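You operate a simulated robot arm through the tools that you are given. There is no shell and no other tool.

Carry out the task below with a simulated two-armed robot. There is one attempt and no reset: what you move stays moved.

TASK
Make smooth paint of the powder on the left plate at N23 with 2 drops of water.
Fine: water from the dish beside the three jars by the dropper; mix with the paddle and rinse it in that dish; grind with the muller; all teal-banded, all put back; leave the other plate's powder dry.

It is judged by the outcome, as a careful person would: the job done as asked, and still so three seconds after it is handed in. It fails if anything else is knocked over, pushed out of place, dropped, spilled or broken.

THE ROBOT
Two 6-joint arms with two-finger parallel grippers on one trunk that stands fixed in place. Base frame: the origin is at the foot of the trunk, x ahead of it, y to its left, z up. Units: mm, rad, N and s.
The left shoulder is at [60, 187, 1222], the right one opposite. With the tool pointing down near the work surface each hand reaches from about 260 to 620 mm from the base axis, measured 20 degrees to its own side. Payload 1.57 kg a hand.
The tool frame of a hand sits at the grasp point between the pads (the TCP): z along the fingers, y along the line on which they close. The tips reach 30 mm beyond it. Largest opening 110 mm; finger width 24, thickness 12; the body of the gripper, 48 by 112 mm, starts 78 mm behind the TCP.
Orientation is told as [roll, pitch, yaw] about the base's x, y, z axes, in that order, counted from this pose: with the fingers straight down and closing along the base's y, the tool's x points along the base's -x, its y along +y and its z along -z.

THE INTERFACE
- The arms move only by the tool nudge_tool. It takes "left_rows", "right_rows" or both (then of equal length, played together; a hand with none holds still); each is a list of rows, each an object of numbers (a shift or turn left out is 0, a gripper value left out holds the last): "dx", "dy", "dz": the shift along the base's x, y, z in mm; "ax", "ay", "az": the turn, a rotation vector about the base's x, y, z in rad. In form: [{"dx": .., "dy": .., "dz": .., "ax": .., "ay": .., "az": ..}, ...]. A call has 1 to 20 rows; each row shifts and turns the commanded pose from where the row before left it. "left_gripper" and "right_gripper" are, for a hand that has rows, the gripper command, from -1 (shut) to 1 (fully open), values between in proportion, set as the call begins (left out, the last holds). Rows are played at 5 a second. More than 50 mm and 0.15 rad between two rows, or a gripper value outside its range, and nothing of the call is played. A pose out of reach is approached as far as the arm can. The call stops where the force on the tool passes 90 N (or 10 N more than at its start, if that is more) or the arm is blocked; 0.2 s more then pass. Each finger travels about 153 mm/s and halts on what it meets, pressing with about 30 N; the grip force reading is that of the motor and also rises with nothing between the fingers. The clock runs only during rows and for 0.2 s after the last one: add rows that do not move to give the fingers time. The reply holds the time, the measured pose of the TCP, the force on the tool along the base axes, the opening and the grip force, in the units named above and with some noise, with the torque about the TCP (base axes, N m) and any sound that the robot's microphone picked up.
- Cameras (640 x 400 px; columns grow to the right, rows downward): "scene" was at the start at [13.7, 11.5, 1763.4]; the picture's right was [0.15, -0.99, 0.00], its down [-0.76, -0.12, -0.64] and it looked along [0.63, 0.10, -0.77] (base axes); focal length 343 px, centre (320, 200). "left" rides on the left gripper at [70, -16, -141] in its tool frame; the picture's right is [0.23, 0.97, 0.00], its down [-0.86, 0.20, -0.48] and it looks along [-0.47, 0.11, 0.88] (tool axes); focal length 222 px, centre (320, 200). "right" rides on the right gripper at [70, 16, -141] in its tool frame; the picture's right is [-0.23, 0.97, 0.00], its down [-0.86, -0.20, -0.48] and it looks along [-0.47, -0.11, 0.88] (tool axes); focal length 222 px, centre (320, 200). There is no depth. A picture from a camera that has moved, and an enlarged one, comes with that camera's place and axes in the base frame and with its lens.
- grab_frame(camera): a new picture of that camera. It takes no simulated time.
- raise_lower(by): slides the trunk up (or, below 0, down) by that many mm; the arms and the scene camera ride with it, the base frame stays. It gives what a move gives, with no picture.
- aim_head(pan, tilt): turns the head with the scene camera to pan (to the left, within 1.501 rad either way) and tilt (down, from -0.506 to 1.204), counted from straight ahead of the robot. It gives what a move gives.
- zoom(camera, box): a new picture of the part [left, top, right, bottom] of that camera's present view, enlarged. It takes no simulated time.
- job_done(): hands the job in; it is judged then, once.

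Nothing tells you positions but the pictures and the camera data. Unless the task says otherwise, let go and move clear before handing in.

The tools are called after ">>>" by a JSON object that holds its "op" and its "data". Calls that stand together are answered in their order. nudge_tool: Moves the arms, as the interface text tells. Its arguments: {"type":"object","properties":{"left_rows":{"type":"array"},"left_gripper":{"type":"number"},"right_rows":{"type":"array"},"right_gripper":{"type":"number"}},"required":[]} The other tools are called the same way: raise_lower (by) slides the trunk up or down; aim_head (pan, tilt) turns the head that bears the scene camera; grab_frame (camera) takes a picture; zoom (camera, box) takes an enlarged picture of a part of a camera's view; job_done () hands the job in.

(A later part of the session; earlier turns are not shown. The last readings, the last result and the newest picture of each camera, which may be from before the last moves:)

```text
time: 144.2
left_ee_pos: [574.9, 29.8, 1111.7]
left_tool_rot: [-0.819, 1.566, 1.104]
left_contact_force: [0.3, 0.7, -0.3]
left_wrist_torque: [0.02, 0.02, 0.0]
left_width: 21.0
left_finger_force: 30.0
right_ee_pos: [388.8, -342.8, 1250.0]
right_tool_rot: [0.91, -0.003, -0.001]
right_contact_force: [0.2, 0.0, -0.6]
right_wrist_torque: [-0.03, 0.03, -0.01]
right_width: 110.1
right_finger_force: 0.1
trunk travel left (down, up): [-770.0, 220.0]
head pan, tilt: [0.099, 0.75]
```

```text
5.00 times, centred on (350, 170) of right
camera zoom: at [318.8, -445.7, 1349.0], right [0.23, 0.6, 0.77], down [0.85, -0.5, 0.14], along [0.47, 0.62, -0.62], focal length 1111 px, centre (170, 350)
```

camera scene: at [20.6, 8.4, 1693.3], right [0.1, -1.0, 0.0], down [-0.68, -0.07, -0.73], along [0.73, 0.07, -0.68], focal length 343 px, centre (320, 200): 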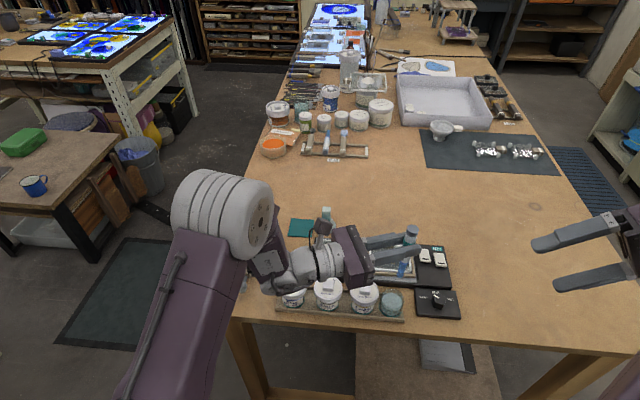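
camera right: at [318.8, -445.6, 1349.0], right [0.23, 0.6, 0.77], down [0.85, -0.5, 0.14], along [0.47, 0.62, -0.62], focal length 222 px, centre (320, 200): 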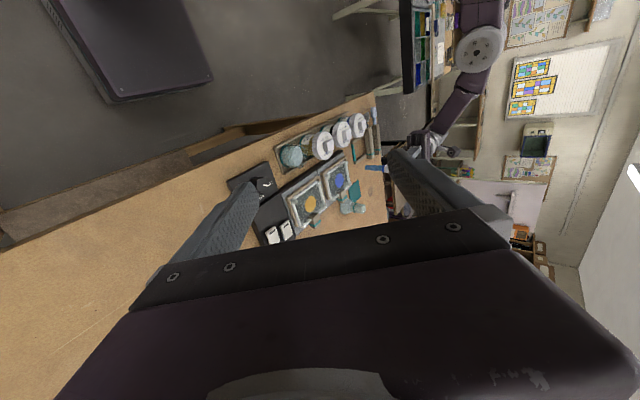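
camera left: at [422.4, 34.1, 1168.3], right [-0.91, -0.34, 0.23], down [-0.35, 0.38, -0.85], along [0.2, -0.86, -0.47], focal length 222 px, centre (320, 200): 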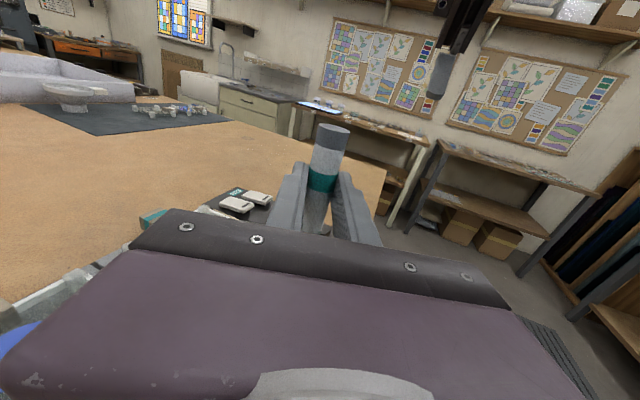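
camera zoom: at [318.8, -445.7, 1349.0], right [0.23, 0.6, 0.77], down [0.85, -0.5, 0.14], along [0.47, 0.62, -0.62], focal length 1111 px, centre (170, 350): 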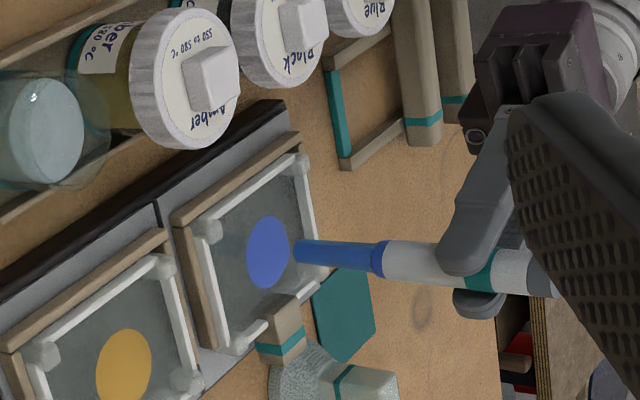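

>>> {"op": "nudge_tool", "data": {"left_rows": [{"dz": -4}, {"dz": -3}, {}, {}]}}

>>> {"op": "zoom", "data": {"camera": "scene", "box": [310, 210, 380, 270]}}

>>> {"op": "zoom", "data": {"camera": "right", "box": [320, 140, 390, 200]}}

```text
time: 145.2
left_ee_pos: [575.1, 30.1, 1104.4]
left_tool_rot: [-0.605, 1.568, 1.318]
left_contact_force: [0.6, -0.3, -1.2]
left_wrist_torque: [0.03, 0.0, 0.02]
left_width: 21.0
left_finger_force: 30.2
right_ee_pos: [387.5, -343.0, 1250.0]
right_tool_rot: [0.909, -0.002, -0.001]
right_contact_force: [-1.0, 0.4, 0.7]
right_wrist_torque: [-0.02, 0.01, -0.01]
right_width: 110.2
right_finger_force: 0.0
trunk travel left (down, up): [-770.0, 220.0]
head pan, tilt: [0.099, 0.75]
```

```text
6.67 times, centred on (345, 240) of scene
camera zoom: at [20.5, 8.0, 1693.3], right [0.1, -1.0, 0.0], down [-0.68, -0.07, -0.73], along [0.73, 0.07, -0.68], focal length 2288 px, centre (153, -67)
```

zoom: 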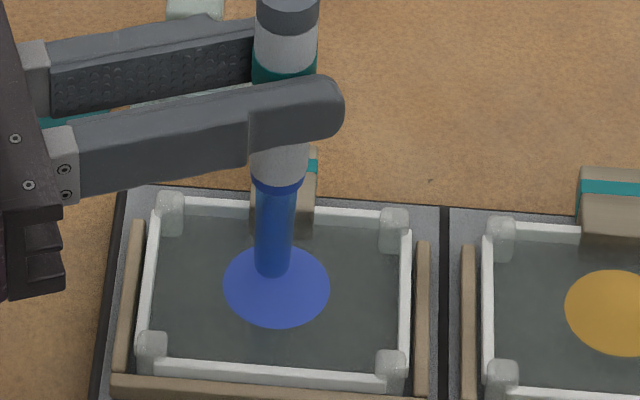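

```text
6.67 times, centred on (355, 170) of right
camera zoom: at [319.0, -445.7, 1348.9], right [0.23, 0.6, 0.77], down [0.85, -0.5, 0.14], along [0.47, 0.62, -0.62], focal length 1481 px, centre (87, 400)
```

zoom: 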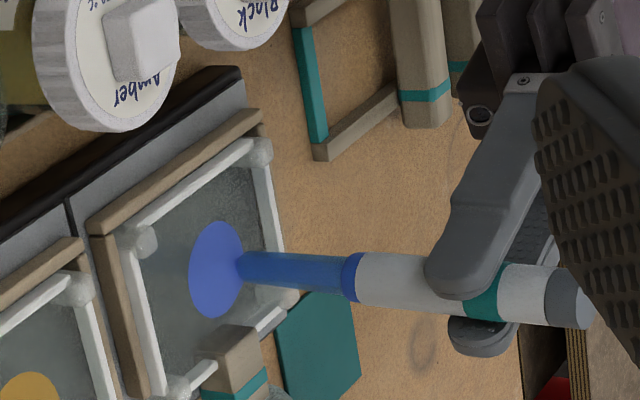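

No drop yet at ~8 mm above. I'll try touching the tip lightly to the powder, in 2 mm steps with force watch.

>>> {"op": "nudge_tool", "data": {"left_rows": [{"dz": -2}, {"dz": -2}, {}]}}

>>> {"op": "nudge_tool", "data": {"left_rows": [{"dz": -2}, {}, {}]}}

>>> {"op": "zoom", "data": {"camera": "scene", "box": [310, 210, 380, 270]}}

```text
time: 146.0
left_ee_pos: [575.6, 31.2, 1101.6]
left_tool_rot: [-0.726, 1.567, 1.199]
left_contact_force: [0.5, -0.3, -0.4]
left_wrist_torque: [0.02, 0.01, 0.03]
left_width: 21.3
left_finger_force: 30.0
right_ee_pos: [388.9, -343.7, 1249.4]
right_tool_rot: [0.908, -0.002, -0.003]
right_contact_force: [-0.1, 0.0, -0.1]
right_wrist_torque: [-0.02, -0.01, 0.02]
right_width: 110.2
right_finger_force: 0.0
trunk travel left (down, up): [-770.0, 220.0]
head pan, tilt: [0.099, 0.75]
```

```text
time: 146.8
left_ee_pos: [576.3, 30.2, 1099.9]
left_tool_rot: [-0.634, 1.567, 1.291]
left_contact_force: [0.4, 0.3, 0.0]
left_wrist_torque: [0.03, 0.02, 0.01]
left_width: 21.2
left_finger_force: 30.4
right_ee_pos: [388.2, -343.1, 1249.2]
right_tool_rot: [0.909, -0.001, -0.003]
right_contact_force: [0.7, 1.0, -0.5]
right_wrist_torque: [-0.03, 0.0, 0.02]
right_width: 110.0
right_finger_force: 0.1
trunk travel left (down, up): [-770.0, 220.0]
head pan, tilt: [0.099, 0.75]
```

```text
6.67 times, centred on (345, 240) of scene
camera zoom: at [20.4, 7.9, 1693.3], right [0.1, -1.0, 0.0], down [-0.68, -0.07, -0.73], along [0.73, 0.07, -0.68], focal length 2288 px, centre (153, -67)
```

zoom: 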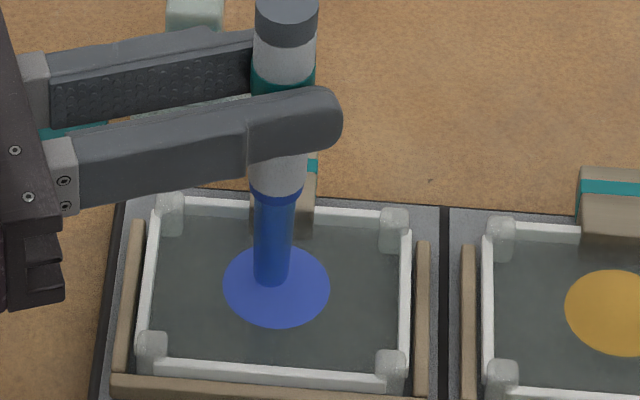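

>>> {"op": "nudge_tool", "data": {"left_rows": [{}, {}], "left_gripper": -0.64}}

>>> {"op": "nudge_tool", "data": {"left_rows": [{}, {}], "left_gripper": -1}}

>>> {"op": "nudge_tool", "data": {"left_rows": [{"dz": -2}, {"dz": -1}, {}]}}

>>> {"op": "zoom", "data": {"camera": "scene", "box": [310, 210, 380, 270]}}

```text
time: 147.4
left_ee_pos: [575.5, 30.5, 1099.5]
left_tool_rot: [-0.648, 1.566, 1.277]
left_contact_force: [0.4, 0.0, -0.8]
left_wrist_torque: [0.0, -0.05, -0.02]
left_width: 21.1
left_finger_force: 30.1
right_ee_pos: [387.7, -343.2, 1248.7]
right_tool_rot: [0.908, -0.002, -0.001]
right_contact_force: [1.1, -0.5, -1.1]
right_wrist_torque: [0.0, 0.02, 0.0]
right_width: 109.9
right_finger_force: 0.1
trunk travel left (down, up): [-770.0, 220.0]
head pan, tilt: [0.099, 0.75]
```

```text
time: 148.0
left_ee_pos: [574.9, 31.2, 1098.9]
left_tool_rot: [-0.634, 1.568, 1.29]
left_contact_force: [0.6, -0.7, -0.6]
left_wrist_torque: [0.04, -0.01, 0.0]
left_width: 21.4
left_finger_force: 30.6
right_ee_pos: [388.3, -343.8, 1249.2]
right_tool_rot: [0.908, -0.002, 0.001]
right_contact_force: [-0.4, 0.1, 0.2]
right_wrist_torque: [-0.03, 0.01, 0.0]
right_width: 110.2
right_finger_force: 0.0
trunk travel left (down, up): [-770.0, 220.0]
head pan, tilt: [0.099, 0.75]
```

```text
time: 148.8
left_ee_pos: [575.2, 30.4, 1096.3]
left_tool_rot: [-0.641, 1.568, 1.28]
left_contact_force: [-0.5, -0.1, -1.4]
left_wrist_torque: [-0.01, -0.01, 0.02]
left_width: 21.3
left_finger_force: 30.2
right_ee_pos: [387.8, -342.8, 1249.9]
right_tool_rot: [0.91, -0.003, -0.001]
right_contact_force: [-0.3, 0.3, 0.8]
right_wrist_torque: [0.0, -0.02, 0.01]
right_width: 109.8
right_finger_force: 0.1
trunk travel left (down, up): [-770.0, 220.0]
head pan, tilt: [0.099, 0.75]
```

```text
6.67 times, centred on (345, 240) of scene
camera zoom: at [20.4, 7.9, 1693.3], right [0.1, -1.0, 0.0], down [-0.68, -0.07, -0.73], along [0.73, 0.07, -0.68], focal length 2288 px, centre (153, -67)
```

zoom: 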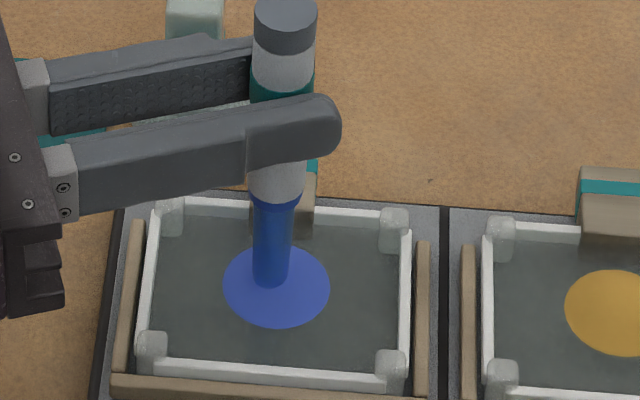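

>>> {"op": "zoom", "data": {"camera": "left", "box": [280, 110, 380, 240]}}

>>> {"op": "zoom", "data": {"camera": "scene", "box": [320, 195, 370, 245]}}

>>> {"op": "zoom", "data": {"camera": "right", "box": [320, 140, 390, 200]}}

```text
3.08 times, centred on (330, 175) of left
camera zoom: at [542.0, 168.0, 1165.1], right [-0.91, -0.34, 0.23], down [-0.35, 0.38, -0.85], along [0.2, -0.86, -0.47], focal length 684 px, centre (289, 277)
```

zoom: 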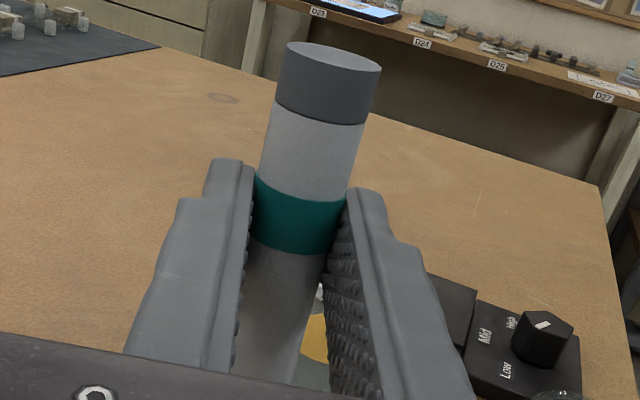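

```text
8.00 times, centred on (345, 220) of scene
camera zoom: at [20.4, 7.9, 1693.3], right [0.1, -1.0, 0.0], down [-0.68, -0.07, -0.73], along [0.73, 0.07, -0.68], focal length 2746 px, centre (120, 40)
```

zoom: 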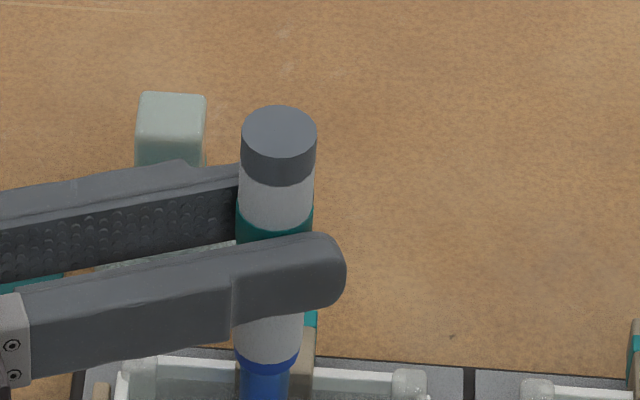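

```text
6.67 times, centred on (355, 170) of right
camera zoom: at [318.9, -445.7, 1348.9], right [0.23, 0.6, 0.77], down [0.85, -0.5, 0.14], along [0.47, 0.62, -0.62], focal length 1481 px, centre (87, 400)
```

zoom: 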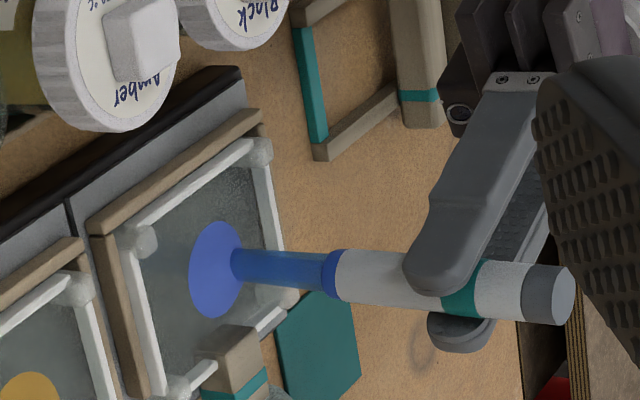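

The tip touches the powder with no effect so far. I'll check whether a lighter grip is possible (force reading near the contact width) while the tip is supported by the plate.

>>> {"op": "nudge_tool", "data": {"left_rows": [{}, {}], "left_gripper": -0.62}}

>>> {"op": "nudge_tool", "data": {"left_rows": [{}, {}], "left_gripper": -0.615}}

>>> {"op": "nudge_tool", "data": {"left_rows": [{}, {}], "left_gripper": -1}}

>>> {"op": "zoom", "data": {"camera": "scene", "box": [310, 210, 380, 270]}}

```text
time: 149.4
left_ee_pos: [574.4, 31.7, 1096.8]
left_tool_rot: [-0.705, 1.568, 1.219]
left_contact_force: [0.0, 0.8, -0.1]
left_wrist_torque: [0.0, -0.02, -0.01]
left_width: 22.0
left_finger_force: 0.7
right_ee_pos: [388.3, -343.8, 1249.4]
right_tool_rot: [0.909, -0.001, -0.002]
right_contact_force: [-0.4, -1.4, 0.3]
right_wrist_torque: [-0.01, 0.0, 0.02]
right_width: 109.7
right_finger_force: 0.0
trunk travel left (down, up): [-770.0, 220.0]
head pan, tilt: [0.099, 0.75]
```

```text
time: 150.0
left_ee_pos: [574.6, 30.3, 1095.4]
left_tool_rot: [-0.705, 1.567, 1.22]
left_contact_force: [0.5, 0.1, -0.3]
left_wrist_torque: [0.01, 0.01, -0.01]
left_width: 21.7
left_finger_force: 0.1
right_ee_pos: [387.3, -342.7, 1248.8]
right_tool_rot: [0.911, -0.002, -0.004]
right_contact_force: [1.0, 0.0, -0.1]
right_wrist_torque: [0.03, -0.04, 0.0]
right_width: 109.8
right_finger_force: 0.1
trunk travel left (down, up): [-770.0, 220.0]
head pan, tilt: [0.099, 0.75]
```

```text
time: 150.6
left_ee_pos: [574.9, 32.1, 1095.1]
left_tool_rot: [-0.698, 1.567, 1.226]
left_contact_force: [-0.6, 0.2, -0.3]
left_wrist_torque: [-0.02, 0.0, 0.01]
left_width: 21.2
left_finger_force: 29.7
right_ee_pos: [388.4, -342.5, 1249.1]
right_tool_rot: [0.91, -0.001, -0.002]
right_contact_force: [-0.3, -0.1, 1.2]
right_wrist_torque: [-0.02, 0.0, -0.03]
right_width: 109.9
right_finger_force: 0.0
trunk travel left (down, up): [-770.0, 220.0]
head pan, tilt: [0.099, 0.75]
```

```text
6.67 times, centred on (345, 240) of scene
camera zoom: at [20.3, 8.0, 1693.3], right [0.1, -1.0, 0.0], down [-0.68, -0.07, -0.73], along [0.73, 0.07, -0.68], focal length 2288 px, centre (153, -67)
```

zoom: 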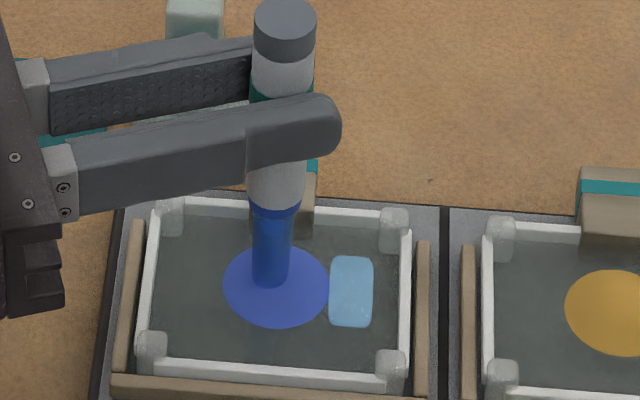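

A pale-blue water patch appeared on the plate: releasing and re-squeezing the dropper gives a drop. I'll look closely before giving the second one.

>>> {"op": "zoom", "data": {"camera": "scene", "box": [325, 225, 375, 265]}}

>>> {"op": "zoom", "data": {"camera": "right", "box": [325, 150, 375, 200]}}

```text
10.00 times, centred on (350, 245) of scene
camera zoom: at [20.3, 8.0, 1693.3], right [0.1, -1.0, 0.0], down [-0.68, -0.07, -0.73], along [0.73, 0.07, -0.68], focal length 3432 px, centre (20, -250)
```

zoom: 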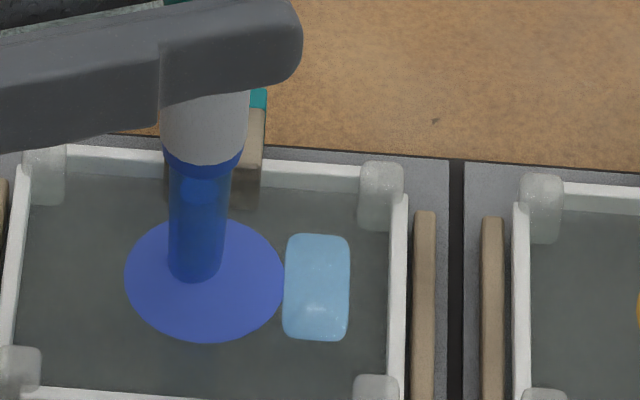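

```text
8.00 times, centred on (350, 175) of right
camera zoom: at [318.8, -445.7, 1349.0], right [0.23, 0.6, 0.77], down [0.85, -0.5, 0.14], along [0.47, 0.62, -0.62], focal length 1777 px, centre (80, 400)
```

zoom: 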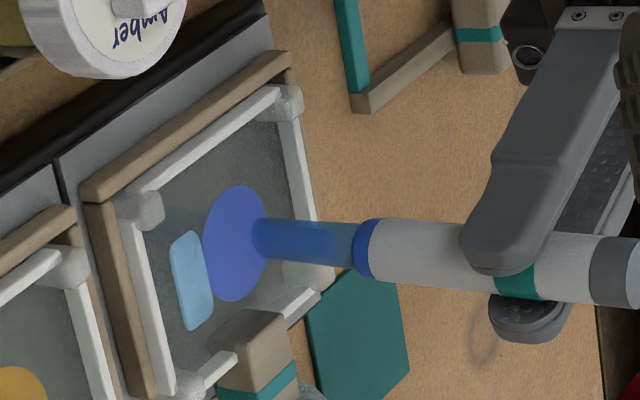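

One clear drop beside the powder. Squeezing once more for the second drop.

>>> {"op": "nudge_tool", "data": {"left_rows": [{}, {}], "left_gripper": -0.615}}

>>> {"op": "zoom", "data": {"camera": "scene", "box": [325, 225, 375, 265]}}

>>> {"op": "nudge_tool", "data": {"left_rows": [{}, {}], "left_gripper": -1}}

>>> {"op": "zoom", "data": {"camera": "scene", "box": [325, 225, 375, 265]}}

>>> {"op": "zoom", "data": {"camera": "right", "box": [325, 150, 375, 200]}}

```text
time: 151.2
left_ee_pos: [575.3, 31.1, 1096.6]
left_tool_rot: [-0.698, 1.566, 1.228]
left_contact_force: [-0.3, 0.7, -0.4]
left_wrist_torque: [0.01, -0.03, 0.02]
left_width: 21.9
left_finger_force: 0.2
right_ee_pos: [389.1, -343.1, 1250.1]
right_tool_rot: [0.909, -0.002, -0.001]
right_contact_force: [-0.7, -0.2, 0.7]
right_wrist_torque: [-0.01, 0.02, 0.02]
right_width: 110.0
right_finger_force: 0.1
trunk travel left (down, up): [-770.0, 220.0]
head pan, tilt: [0.099, 0.75]
```

```text
10.00 times, centred on (350, 245) of scene
camera zoom: at [20.2, 8.0, 1693.3], right [0.1, -1.0, 0.0], down [-0.68, -0.07, -0.73], along [0.73, 0.07, -0.68], focal length 3432 px, centre (20, -250)
```

zoom: 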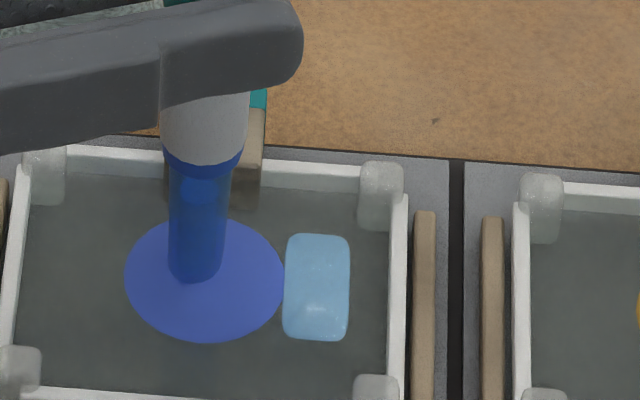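

```text
time: 151.8
left_ee_pos: [575.7, 30.4, 1096.9]
left_tool_rot: [-0.691, 1.567, 1.234]
left_contact_force: [0.0, -0.2, 0.2]
left_wrist_torque: [0.02, -0.04, 0.0]
left_width: 21.4
left_finger_force: 30.1
right_ee_pos: [388.3, -344.3, 1249.9]
right_tool_rot: [0.908, -0.002, -0.002]
right_contact_force: [0.1, 0.5, 0.2]
right_wrist_torque: [0.0, 0.02, -0.02]
right_width: 110.0
right_finger_force: 0.0
trunk travel left (down, up): [-770.0, 220.0]
head pan, tilt: [0.099, 0.75]
```

```text
10.00 times, centred on (350, 245) of scene
camera zoom: at [20.3, 7.9, 1693.3], right [0.1, -1.0, 0.0], down [-0.68, -0.07, -0.73], along [0.73, 0.07, -0.68], focal length 3432 px, centre (20, -250)
```

zoom: 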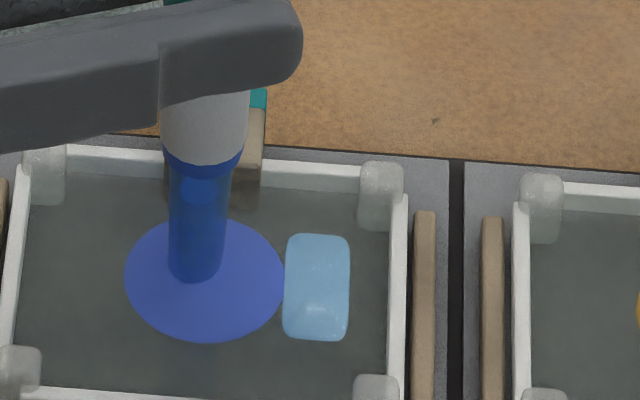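

```text
8.00 times, centred on (350, 175) of right
camera zoom: at [318.8, -445.7, 1349.0], right [0.23, 0.6, 0.77], down [0.85, -0.5, 0.14], along [0.47, 0.62, -0.62], focal length 1777 px, centre (80, 400)
```

zoom: 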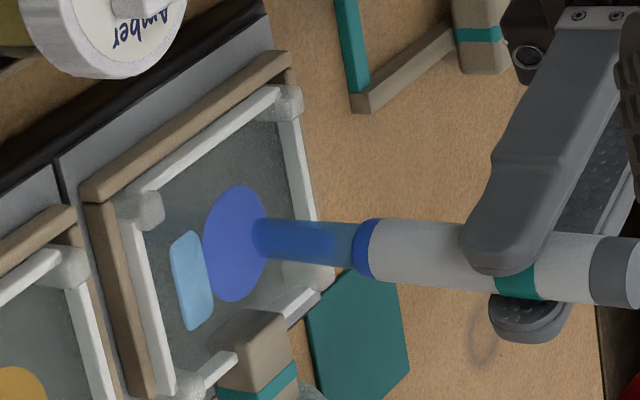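

The puddle looks unchanged after the second squeeze, so the dropper probably gives one drop per dip. I'll raise it to the same place as before and compare the tip's colour with the filled and unfilled pictures.

>>> {"op": "nudge_tool", "data": {"left_rows": [{"dz": 10}, {"dz": 15}, {"dz": 20}, {"dz": 20}, {}]}}

>>> {"op": "zoom", "data": {"camera": "scene", "box": [260, 170, 420, 310]}}

>>> {"op": "zoom", "data": {"camera": "scene", "box": [325, 190, 375, 265]}}

>>> {"op": "zoom", "data": {"camera": "right", "box": [260, 100, 420, 220]}}

```text
time: 153.0
left_ee_pos: [575.0, 29.7, 1159.3]
left_tool_rot: [-0.506, 1.567, 1.418]
left_contact_force: [-0.5, -0.3, -1.2]
left_wrist_torque: [-0.03, -0.05, 0.02]
left_width: 21.6
left_finger_force: 29.2
right_ee_pos: [388.5, -343.5, 1249.5]
right_tool_rot: [0.91, -0.002, -0.001]
right_contact_force: [-0.1, 0.1, 0.0]
right_wrist_torque: [0.02, 0.01, -0.01]
right_width: 110.1
right_finger_force: 0.0
trunk travel left (down, up): [-770.0, 220.0]
head pan, tilt: [0.099, 0.75]
```

```text
2.86 times, centred on (340, 240) of scene
camera zoom: at [20.7, 8.1, 1693.3], right [0.1, -1.0, 0.0], down [-0.68, -0.07, -0.73], along [0.73, 0.07, -0.68], focal length 981 px, centre (263, 86)
```

zoom: 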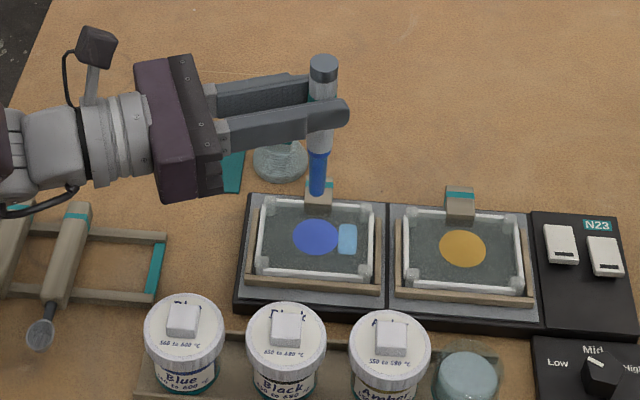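

```text
5.33 times, centred on (350, 228) of scene
camera zoom: at [20.7, 8.1, 1693.3], right [0.1, -1.0, 0.0], down [-0.68, -0.07, -0.73], along [0.73, 0.07, -0.68], focal length 1830 px, centre (160, 53)
```

zoom: 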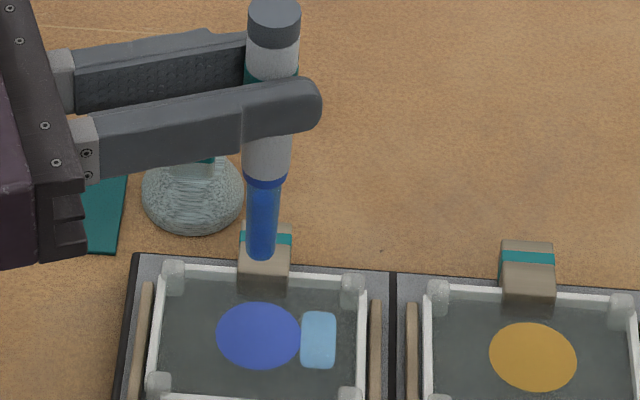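

```text
3.33 times, centred on (340, 160) of right
camera zoom: at [319.2, -445.6, 1348.9], right [0.23, 0.6, 0.77], down [0.85, -0.5, 0.14], along [0.47, 0.62, -0.62], focal length 740 px, centre (253, 333)
```

zoom: 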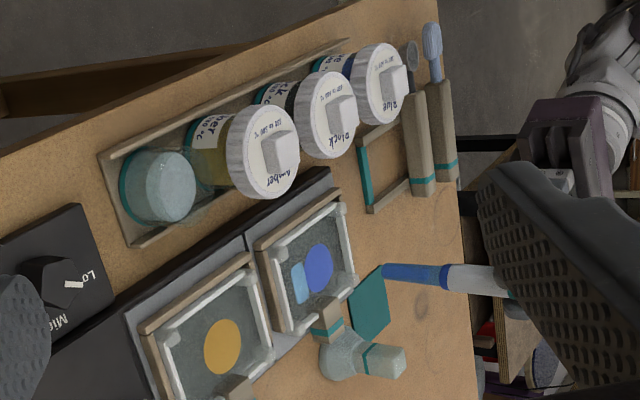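

The puddle is clearly one patch; the tip still looks wet. I'll go back down and repeat the squeeze with the same slower timing as the first one, before deciding on another dip.

>>> {"op": "nudge_tool", "data": {"left_rows": [{"dz": -20}, {"dz": -20}, {"dz": -12}, {"dz": -6}, {"dz": -4}, {"dz": -2}, {}]}}

>>> {"op": "nudge_tool", "data": {"left_rows": [{}, {}, {}, {}, {}, {}], "left_gripper": -0.615}}

>>> {"op": "nudge_tool", "data": {"left_rows": [{}, {}, {}], "left_gripper": -1}}

>>> {"op": "zoom", "data": {"camera": "scene", "box": [325, 225, 375, 265]}}

>>> {"op": "zoom", "data": {"camera": "right", "box": [325, 150, 375, 200]}}

```text
time: 154.6
left_ee_pos: [575.2, 30.4, 1097.0]
left_tool_rot: [-0.646, 1.568, 1.278]
left_contact_force: [-0.3, 0.0, -1.3]
left_wrist_torque: [0.02, 0.03, 0.02]
left_width: 21.1
left_finger_force: 30.1
right_ee_pos: [387.7, -343.4, 1249.5]
right_tool_rot: [0.909, -0.002, -0.001]
right_contact_force: [0.2, 0.3, 1.2]
right_wrist_torque: [0.01, -0.02, -0.02]
right_width: 110.0
right_finger_force: 0.0
trunk travel left (down, up): [-770.0, 220.0]
head pan, tilt: [0.099, 0.75]
```

```text
time: 156.0
left_ee_pos: [574.3, 29.5, 1096.6]
left_tool_rot: [-0.705, 1.567, 1.221]
left_contact_force: [-0.1, -0.2, -0.1]
left_wrist_torque: [-0.01, -0.02, 0.0]
left_width: 21.8
left_finger_force: 0.7
right_ee_pos: [389.2, -343.3, 1249.7]
right_tool_rot: [0.91, -0.001, -0.001]
right_contact_force: [0.4, 0.6, 0.2]
right_wrist_torque: [-0.01, 0.0, -0.02]
right_width: 110.1
right_finger_force: 0.0
trunk travel left (down, up): [-770.0, 220.0]
head pan, tilt: [0.099, 0.75]
```

```text
time: 156.8
left_ee_pos: [574.3, 31.1, 1096.9]
left_tool_rot: [-0.703, 1.567, 1.219]
left_contact_force: [0.7, -0.3, 0.2]
left_wrist_torque: [0.0, -0.04, -0.01]
left_width: 21.3
left_finger_force: 30.5
right_ee_pos: [387.4, -343.0, 1250.0]
right_tool_rot: [0.909, -0.002, -0.001]
right_contact_force: [-0.2, 0.8, 0.0]
right_wrist_torque: [0.01, -0.03, -0.05]
right_width: 110.0
right_finger_force: 0.0
trunk travel left (down, up): [-770.0, 220.0]
head pan, tilt: [0.099, 0.75]
```

```text
10.00 times, centred on (350, 245) of scene
camera zoom: at [20.3, 7.9, 1693.3], right [0.1, -1.0, 0.0], down [-0.68, -0.07, -0.73], along [0.73, 0.07, -0.68], focal length 3432 px, centre (20, -250)
```

zoom: 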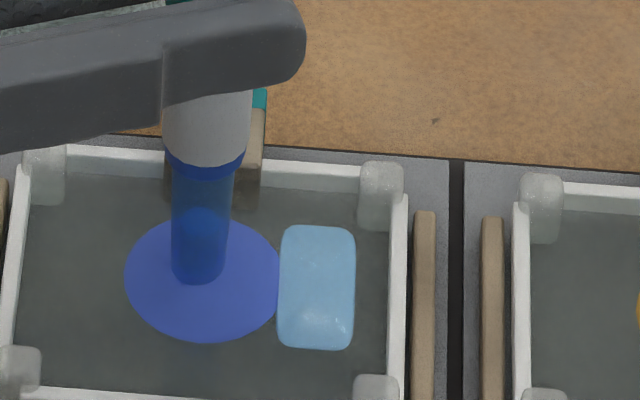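

```text
8.00 times, centred on (350, 175) of right
camera zoom: at [318.8, -445.7, 1349.0], right [0.23, 0.6, 0.77], down [0.85, -0.5, 0.14], along [0.47, 0.62, -0.62], focal length 1777 px, centre (80, 400)
```

zoom: 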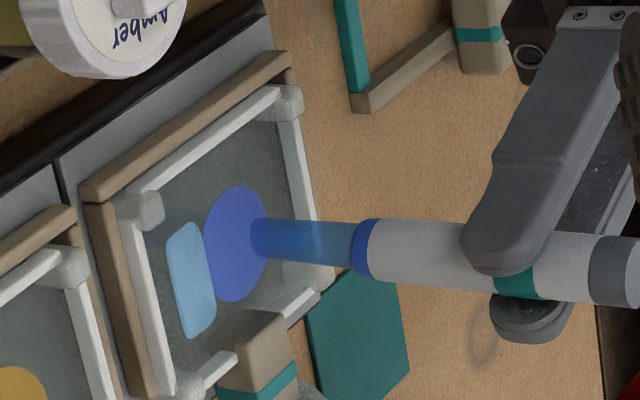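

The puddle has grown: the slow squeeze counts (the quick one did not), so two drops in total. I'll wait a moment and re-measure to be sure it is settled.

>>> {"op": "nudge_tool", "data": {"left_rows": [{}, {}, {}, {}, {}]}}

>>> {"op": "zoom", "data": {"camera": "scene", "box": [325, 225, 375, 265]}}

```text
time: 158.0
left_ee_pos: [574.0, 30.1, 1097.2]
left_tool_rot: [-0.695, 1.567, 1.231]
left_contact_force: [0.5, -0.9, 0.5]
left_wrist_torque: [-0.02, -0.02, 0.01]
left_width: 21.3
left_finger_force: 30.0
right_ee_pos: [388.2, -342.9, 1249.4]
right_tool_rot: [0.908, -0.002, -0.001]
right_contact_force: [0.1, 0.0, -0.5]
right_wrist_torque: [-0.04, 0.02, -0.02]
right_width: 110.0
right_finger_force: 0.1
trunk travel left (down, up): [-770.0, 220.0]
head pan, tilt: [0.099, 0.75]
```

```text
10.00 times, centred on (350, 245) of scene
camera zoom: at [20.2, 7.9, 1693.3], right [0.1, -1.0, 0.0], down [-0.68, -0.07, -0.73], along [0.73, 0.07, -0.68], focal length 3432 px, centre (20, -250)
```

zoom: 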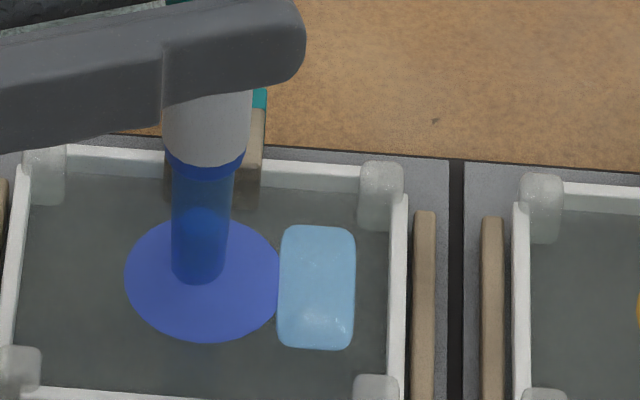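

Two drops are on the plate. Now I'll take the dropper back by the reverse path: up, left, roll the fingers down, yaw back over its slot.

>>> {"op": "nudge_tool", "data": {"left_rows": [{"dz": 15}, {"dz": 20}, {"dz": 25}, {"dx": -6, "dy": 15, "az": -0.12}, {"dx": -6, "dy": 15, "az": -0.12}, {"dx": -6, "dy": 14, "az": -0.118}, {"ax": 0.13, "dy": 8, "dz": -3}, {"ax": 0.13, "dy": 8, "dz": -3}, {"ax": 0.13, "dy": 8, "dz": -3}, {"ax": 0.13, "dy": 8, "dz": -3}, {"ax": 0.13, "dy": 8, "dz": -3}, {"ax": 0.135, "dy": 8, "dz": -3}, {}]}}

>>> {"op": "nudge_tool", "data": {"left_rows": [{"ax": 0.13, "dy": 10}, {"ax": 0.13, "dy": 10}, {"ax": 0.13, "dy": 10}, {"ax": 0.13, "dy": 10}, {"ax": 0.13, "dy": 10}, {"ax": 0.13, "dy": 10}, {}]}}

>>> {"op": "grab_frame", "data": {"camera": "scene"}}

```text
time: 160.8
left_ee_pos: [557.1, 122.7, 1137.3]
left_tool_rot: [0.001, 0.781, 1.567]
left_contact_force: [0.1, 0.0, 0.0]
left_wrist_torque: [0.04, 0.0, -0.02]
left_width: 21.3
left_finger_force: 30.2
right_ee_pos: [387.3, -342.9, 1249.3]
right_tool_rot: [0.909, -0.003, -0.001]
right_contact_force: [-0.1, -0.2, 0.9]
right_wrist_torque: [-0.02, -0.04, 0.03]
right_width: 110.1
right_finger_force: 0.0
trunk travel left (down, up): [-770.0, 220.0]
head pan, tilt: [0.099, 0.75]
```

```text
time: 162.4
left_ee_pos: [557.0, 181.9, 1138.6]
left_tool_rot: [0.004, 0.003, 1.568]
left_contact_force: [0.7, -0.5, 0.1]
left_wrist_torque: [-0.03, 0.03, 0.0]
left_width: 21.3
left_finger_force: 29.8
right_ee_pos: [389.6, -342.8, 1250.1]
right_tool_rot: [0.909, -0.003, -0.001]
right_contact_force: [0.6, 0.0, -0.2]
right_wrist_torque: [-0.02, 0.0, -0.02]
right_width: 110.1
right_finger_force: 0.1
trunk travel left (down, up): [-770.0, 220.0]
head pan, tilt: [0.099, 0.75]
```

```text
taken
camera scene: at [20.4, 8.3, 1693.3], right [0.1, -1.0, 0.0], down [-0.68, -0.07, -0.73], along [0.73, 0.07, -0.68], focal length 343 px, centre (320, 200)
```

scene: 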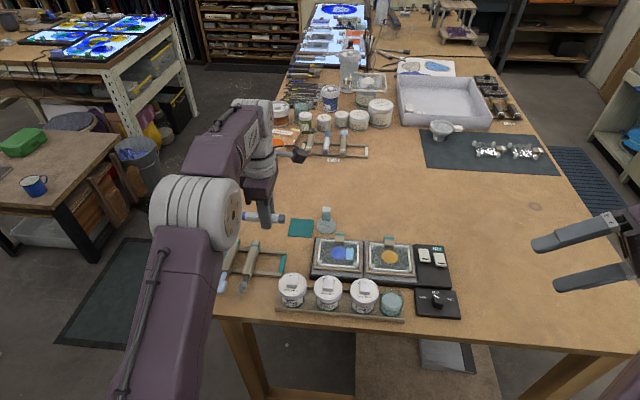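

>>> {"op": "nudge_tool", "data": {"left_rows": [{"az": 0.13}, {"az": 0.13}, {"az": 0.13}, {"az": 0.13}, {"az": 0.13}, {"az": 0.13}, {"az": 0.13}, {"az": 0.13}, {"az": 0.13}, {"az": 0.13}, {"az": 0.135}, {"dx": 8, "dz": -20}, {"dz": -25}, {"dz": -25}, {}]}}

>>> {"op": "nudge_tool", "data": {"left_rows": [{"az": 0.025}, {}]}}

>>> {"op": "nudge_tool", "data": {"left_rows": [{"az": 0.02}, {}]}}

>>> {"op": "grab_frame", "data": {"camera": "left"}}

>>> {"op": "zoom", "data": {"camera": "scene", "box": [200, 200, 320, 320]}}

```text
time: 165.6
left_ee_pos: [565.1, 181.2, 1066.9]
left_tool_rot: [0.004, 0.003, 3.003]
left_contact_force: [0.1, -0.3, -1.7]
left_wrist_torque: [-0.02, 0.0, 0.01]
left_width: 21.3
left_finger_force: 30.2
right_ee_pos: [388.9, -341.7, 1250.5]
right_tool_rot: [0.909, -0.001, -0.002]
right_contact_force: [0.5, -0.4, 0.1]
right_wrist_torque: [-0.03, -0.01, -0.02]
right_width: 110.2
right_finger_force: 0.0
trunk travel left (down, up): [-770.0, 220.0]
head pan, tilt: [0.099, 0.75]
```

```text
time: 166.2
left_ee_pos: [563.8, 187.6, 1068.1]
left_tool_rot: [0.011, 0.005, 3.02]
left_contact_force: [0.7, 0.6, -0.7]
left_wrist_torque: [0.01, -0.03, 0.02]
left_width: 21.0
left_finger_force: 29.9
left hand out of reach, approached as far as the arm can: row 1
right_ee_pos: [387.8, -343.9, 1250.0]
right_tool_rot: [0.909, -0.001, -0.002]
right_contact_force: [-0.2, -0.1, 0.2]
right_wrist_torque: [0.01, -0.01, 0.0]
right_width: 109.9
right_finger_force: 0.1
trunk travel left (down, up): [-770.0, 220.0]
head pan, tilt: [0.099, 0.75]
```

```text
time: 166.8
left_ee_pos: [563.3, 187.8, 1068.4]
left_tool_rot: [0.011, 0.005, 3.021]
left_contact_force: [-0.1, -0.1, -1.5]
left_wrist_torque: [0.0, -0.06, 0.0]
left_width: 21.1
left_finger_force: 30.0
right_ee_pos: [388.4, -343.8, 1249.4]
right_tool_rot: [0.909, -0.001, -0.001]
right_contact_force: [0.7, 0.1, -0.9]
right_wrist_torque: [-0.02, 0.01, 0.04]
right_width: 110.2
right_finger_force: 0.1
trunk travel left (down, up): [-770.0, 220.0]
head pan, tilt: [0.099, 0.75]
```

```text
taken
camera left: at [635.3, 196.1, 1209.1], right [0.11, -0.99, 0.01], down [-0.87, -0.09, 0.48], along [-0.47, -0.06, -0.88], focal length 222 px, centre (320, 200)
```

left: 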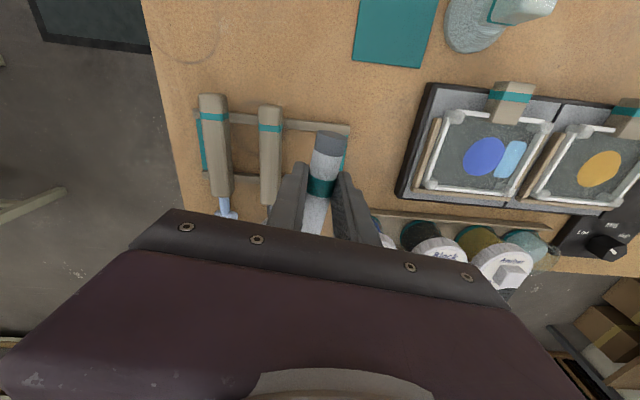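

```text
3.33 times, centred on (260, 260) of scene
camera zoom: at [20.4, 7.9, 1693.3], right [0.1, -1.0, 0.0], down [-0.68, -0.07, -0.73], along [0.73, 0.07, -0.68], focal length 1144 px, centre (520, 0)
```

zoom: 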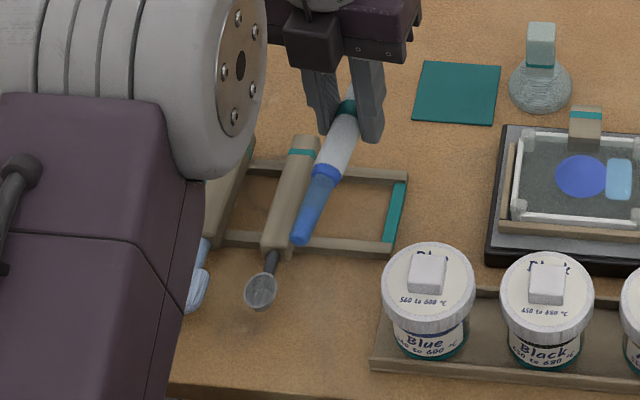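

Yaw is limited to ≈3.0 here; fine. Placing the dropper at y≈179 with the small angle, lowering onto the rails.

>>> {"op": "nudge_tool", "data": {"left_rows": [{"dy": -9, "az": -0.018, "dz": -10}, {"dz": -25}, {"dz": -25}, {"dz": -15}, {"dz": -5}, {}]}}

>>> {"op": "nudge_tool", "data": {"left_rows": [{"dz": -2}, {}]}}

>>> {"op": "zoom", "data": {"camera": "scene", "box": [200, 200, 320, 320]}}

```text
time: 168.2
left_ee_pos: [564.1, 190.0, 988.7]
left_tool_rot: [0.01, 0.004, 3.029]
left_contact_force: [0.6, 0.8, -1.1]
left_wrist_torque: [-0.01, -0.03, -0.01]
left_width: 21.2
left_finger_force: 30.1
left hand out of reach, approached as far as the arm can: row 1
right_ee_pos: [388.3, -343.5, 1247.8]
right_tool_rot: [0.91, -0.001, -0.001]
right_contact_force: [-0.9, 0.0, -0.5]
right_wrist_torque: [-0.02, 0.01, 0.03]
right_width: 110.0
right_finger_force: 0.1
trunk travel left (down, up): [-770.0, 220.0]
head pan, tilt: [0.099, 0.75]
```

```text
time: 168.8
left_ee_pos: [562.9, 190.7, 986.4]
left_tool_rot: [0.01, 0.003, 3.025]
left_contact_force: [-0.3, 0.2, -1.0]
left_wrist_torque: [0.03, 0.01, 0.0]
left_width: 21.2
left_finger_force: 30.0
right_ee_pos: [388.7, -344.2, 1249.4]
right_tool_rot: [0.91, -0.001, -0.002]
right_contact_force: [-0.6, -0.5, 1.2]
right_wrist_torque: [0.0, 0.0, 0.0]
right_width: 109.9
right_finger_force: 0.0
trunk travel left (down, up): [-770.0, 220.0]
head pan, tilt: [0.099, 0.75]
```

```text
3.33 times, centred on (260, 260) of scene
camera zoom: at [20.4, 8.0, 1693.3], right [0.1, -1.0, 0.0], down [-0.68, -0.07, -0.73], along [0.73, 0.07, -0.68], focal length 1144 px, centre (520, 0)
```

zoom: 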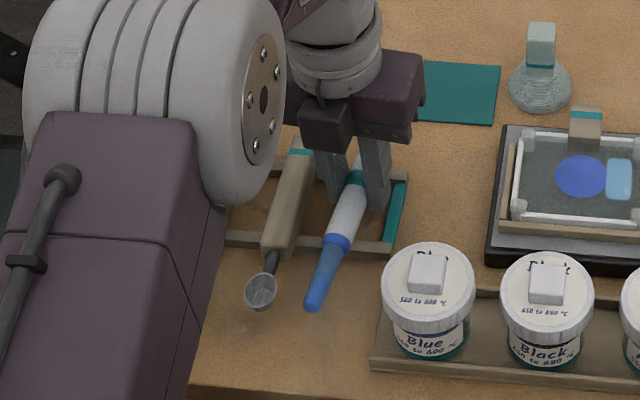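

>>> {"op": "nudge_tool", "data": {"left_rows": [{"dz": 4, "az": -0.04}, {"dy": -5}, {"dy": -5}, {}]}}

>>> {"op": "nudge_tool", "data": {"left_rows": [{"dz": -4}, {"dz": -2}, {}]}}

```text
time: 169.8
left_ee_pos: [563.5, 178.1, 989.1]
left_tool_rot: [0.006, 0.003, 2.991]
left_contact_force: [0.3, 0.4, -0.9]
left_wrist_torque: [0.0, -0.03, 0.0]
left_width: 21.1
left_finger_force: 30.1
right_ee_pos: [387.9, -343.5, 1249.6]
right_tool_rot: [0.91, -0.001, -0.001]
right_contact_force: [0.8, 0.3, 0.2]
right_wrist_torque: [0.01, 0.03, 0.04]
right_width: 110.1
right_finger_force: 0.0
trunk travel left (down, up): [-770.0, 220.0]
head pan, tilt: [0.099, 0.75]
```

```text
time: 170.6
left_ee_pos: [564.0, 177.9, 984.8]
left_tool_rot: [0.003, 0.006, 2.99]
left_contact_force: [2.2, -0.5, 5.7]
left_wrist_torque: [0.1, 0.28, 0.02]
left_width: 21.0
left_finger_force: 30.5
right_ee_pos: [387.9, -343.7, 1249.0]
right_tool_rot: [0.911, -0.001, -0.002]
right_contact_force: [-0.5, -0.1, -0.3]
right_wrist_torque: [0.02, 0.01, -0.03]
right_width: 110.0
right_finger_force: 0.0
trunk travel left (down, up): [-770.0, 220.0]
head pan, tilt: [0.099, 0.75]
```

It rests on the rails, centre within a few mm of its original spot. Releasing with a small opening and lifting away.

>>> {"op": "nudge_tool", "data": {"left_rows": [{}, {}, {}], "left_gripper": -0.42}}

>>> {"op": "nudge_tool", "data": {"left_rows": [{"dz": 8}, {"dz": 15}, {"dz": 20}, {"dz": 25}, {}]}}

>>> {"op": "grab_frame", "data": {"camera": "left"}}

>>> {"op": "zoom", "data": {"camera": "scene", "box": [200, 200, 320, 320]}}

```text
time: 171.4
left_ee_pos: [564.2, 178.7, 983.7]
left_tool_rot: [0.004, 0.002, 2.992]
left_contact_force: [0.1, 0.1, 0.1]
left_wrist_torque: [0.0, 0.0, 0.0]
left_width: 32.1
left_finger_force: 0.0
right_ee_pos: [387.9, -343.2, 1250.3]
right_tool_rot: [0.909, -0.001, -0.001]
right_contact_force: [0.2, -0.1, -0.2]
right_wrist_torque: [-0.01, -0.01, -0.01]
right_width: 110.2
right_finger_force: 0.0
trunk travel left (down, up): [-770.0, 220.0]
head pan, tilt: [0.099, 0.75]
```

```text
time: 172.6
left_ee_pos: [566.8, 180.1, 1053.4]
left_tool_rot: [0.003, 0.003, 2.992]
left_contact_force: [0.0, -0.4, 0.7]
left_wrist_torque: [-0.01, -0.05, 0.02]
left_width: 32.1
left_finger_force: 0.0
right_ee_pos: [389.0, -343.5, 1249.6]
right_tool_rot: [0.91, -0.002, -0.002]
right_contact_force: [0.1, -0.1, 0.2]
right_wrist_torque: [0.03, -0.01, -0.03]
right_width: 110.3
right_finger_force: 0.0
trunk travel left (down, up): [-770.0, 220.0]
head pan, tilt: [0.099, 0.75]
```

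```text
taken
camera left: at [637.2, 184.9, 1194.6], right [0.08, -1.0, 0.01], down [-0.88, -0.07, 0.48], along [-0.47, -0.04, -0.88], focal length 222 px, centre (320, 200)
```

left: 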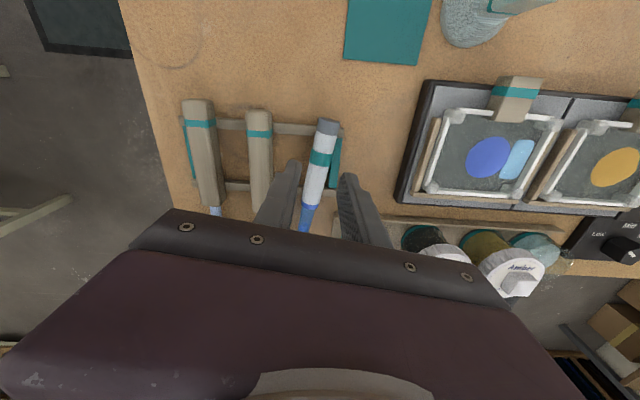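

```text
3.33 times, centred on (260, 260) of scene
camera zoom: at [20.6, 8.0, 1693.3], right [0.1, -1.0, 0.0], down [-0.68, -0.07, -0.73], along [0.73, 0.07, -0.68], focal length 1144 px, centre (520, 0)
```

zoom: 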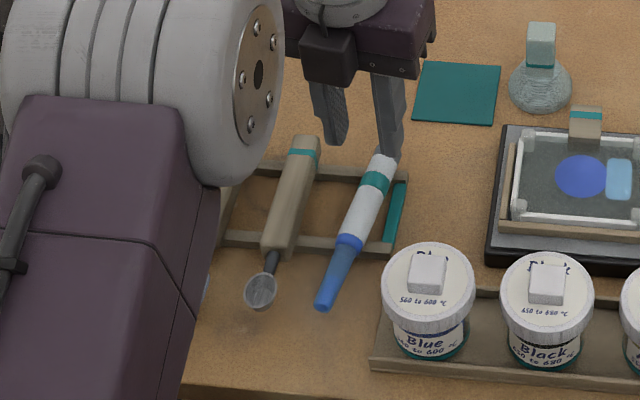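

The dropper is in place. Next the paddle (leftmost, handle along x at y≈292.5). I'll move over it with the hand fully reversed and a 40 mm opening.

>>> {"op": "nudge_tool", "data": {"left_rows": [{"dy": 30, "dz": 5}, {"dy": 30}, {"dy": 30}, {"dy": 22}, {"az": 0.13}, {}], "left_gripper": -0.273}}

>>> {"op": "grab_frame", "data": {"camera": "left"}}

>>> {"op": "zoom", "data": {"camera": "scene", "box": [180, 200, 300, 320]}}

```text
time: 174.0
left_ee_pos: [563.8, 290.7, 1057.0]
left_tool_rot: [0.005, 0.003, 3.121]
left_contact_force: [0.4, 0.0, 0.5]
left_wrist_torque: [0.01, -0.02, 0.0]
left_width: 39.8
left_finger_force: 0.1
right_ee_pos: [388.2, -344.0, 1248.7]
right_tool_rot: [0.909, -0.001, -0.002]
right_contact_force: [0.3, -0.3, -0.3]
right_wrist_torque: [-0.02, 0.0, 0.04]
right_width: 109.7
right_finger_force: 0.1
trunk travel left (down, up): [-770.0, 220.0]
head pan, tilt: [0.099, 0.75]
```

```text
taken
camera left: at [634.7, 305.9, 1198.7], right [0.21, -0.98, 0.01], down [-0.86, -0.18, 0.48], along [-0.47, -0.1, -0.88], focal length 222 px, centre (320, 200)
```

left: 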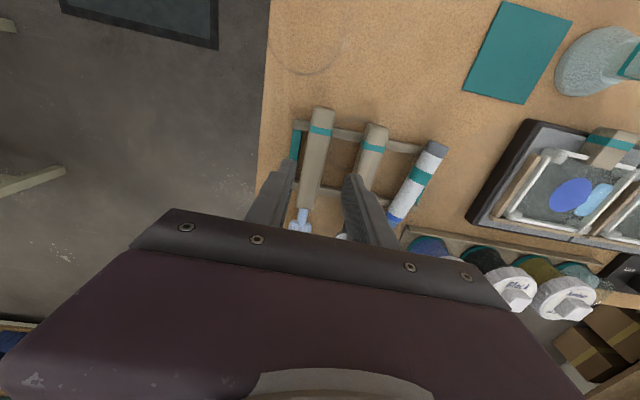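

```text
3.33 times, centred on (240, 260) of scene
camera zoom: at [20.3, 7.8, 1693.3], right [0.1, -1.0, 0.0], down [-0.68, -0.07, -0.73], along [0.73, 0.07, -0.68], focal length 1144 px, centre (587, 0)
```

zoom: 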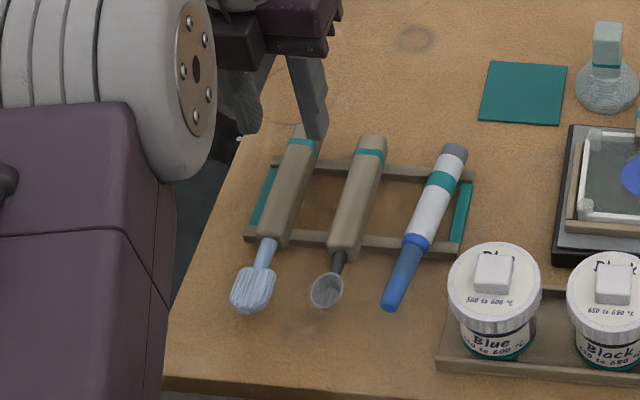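

Measured in this view, the paddle handle's centre is at y≈297. I'll shift 6.5 mm, then lower to TCP z≈994 so the fingertips stay above the rack's end strip.

>>> {"op": "nudge_tool", "data": {"left_rows": [{"dy": 6.5}, {"dz": -25}, {"dz": -20}, {"dz": -12}, {"dz": -5}, {}]}}

>>> {"op": "zoom", "data": {"camera": "left", "box": [220, 60, 420, 240]}}

>>> {"op": "zoom", "data": {"camera": "scene", "box": [180, 200, 300, 320]}}

```text
time: 175.4
left_ee_pos: [565.0, 298.3, 995.0]
left_tool_rot: [0.006, 0.004, 3.121]
left_contact_force: [0.4, -0.2, -0.1]
left_wrist_torque: [-0.02, -0.01, 0.01]
left_width: 39.9
left_finger_force: 0.1
right_ee_pos: [388.8, -344.1, 1249.5]
right_tool_rot: [0.91, -0.002, -0.003]
right_contact_force: [0.5, 0.2, 0.0]
right_wrist_torque: [0.02, 0.01, 0.01]
right_width: 109.9
right_finger_force: 0.2
trunk travel left (down, up): [-770.0, 220.0]
head pan, tilt: [0.099, 0.75]
```

```text
2.22 times, centred on (320, 150) of left
camera zoom: at [634.4, 312.1, 1136.3], right [0.21, -0.98, 0.01], down [-0.86, -0.18, 0.48], along [-0.47, -0.1, -0.88], focal length 494 px, centre (320, 311)
```

zoom: 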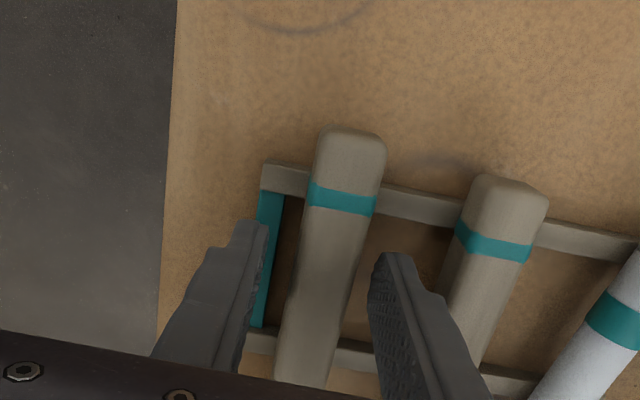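

```text
3.33 times, centred on (240, 260) of scene
camera zoom: at [20.2, 7.9, 1693.3], right [0.1, -1.0, 0.0], down [-0.68, -0.07, -0.73], along [0.73, 0.07, -0.68], focal length 1144 px, centre (587, 0)
```

zoom: 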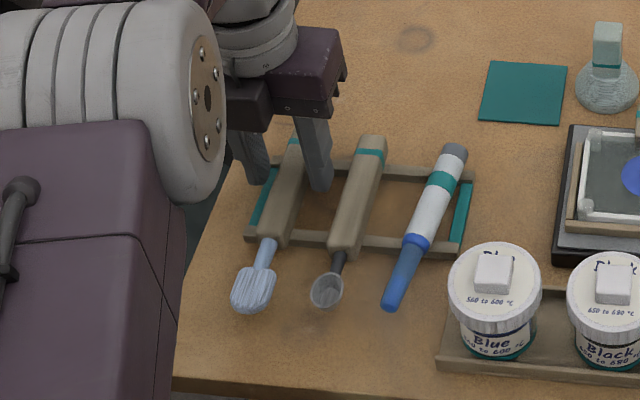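

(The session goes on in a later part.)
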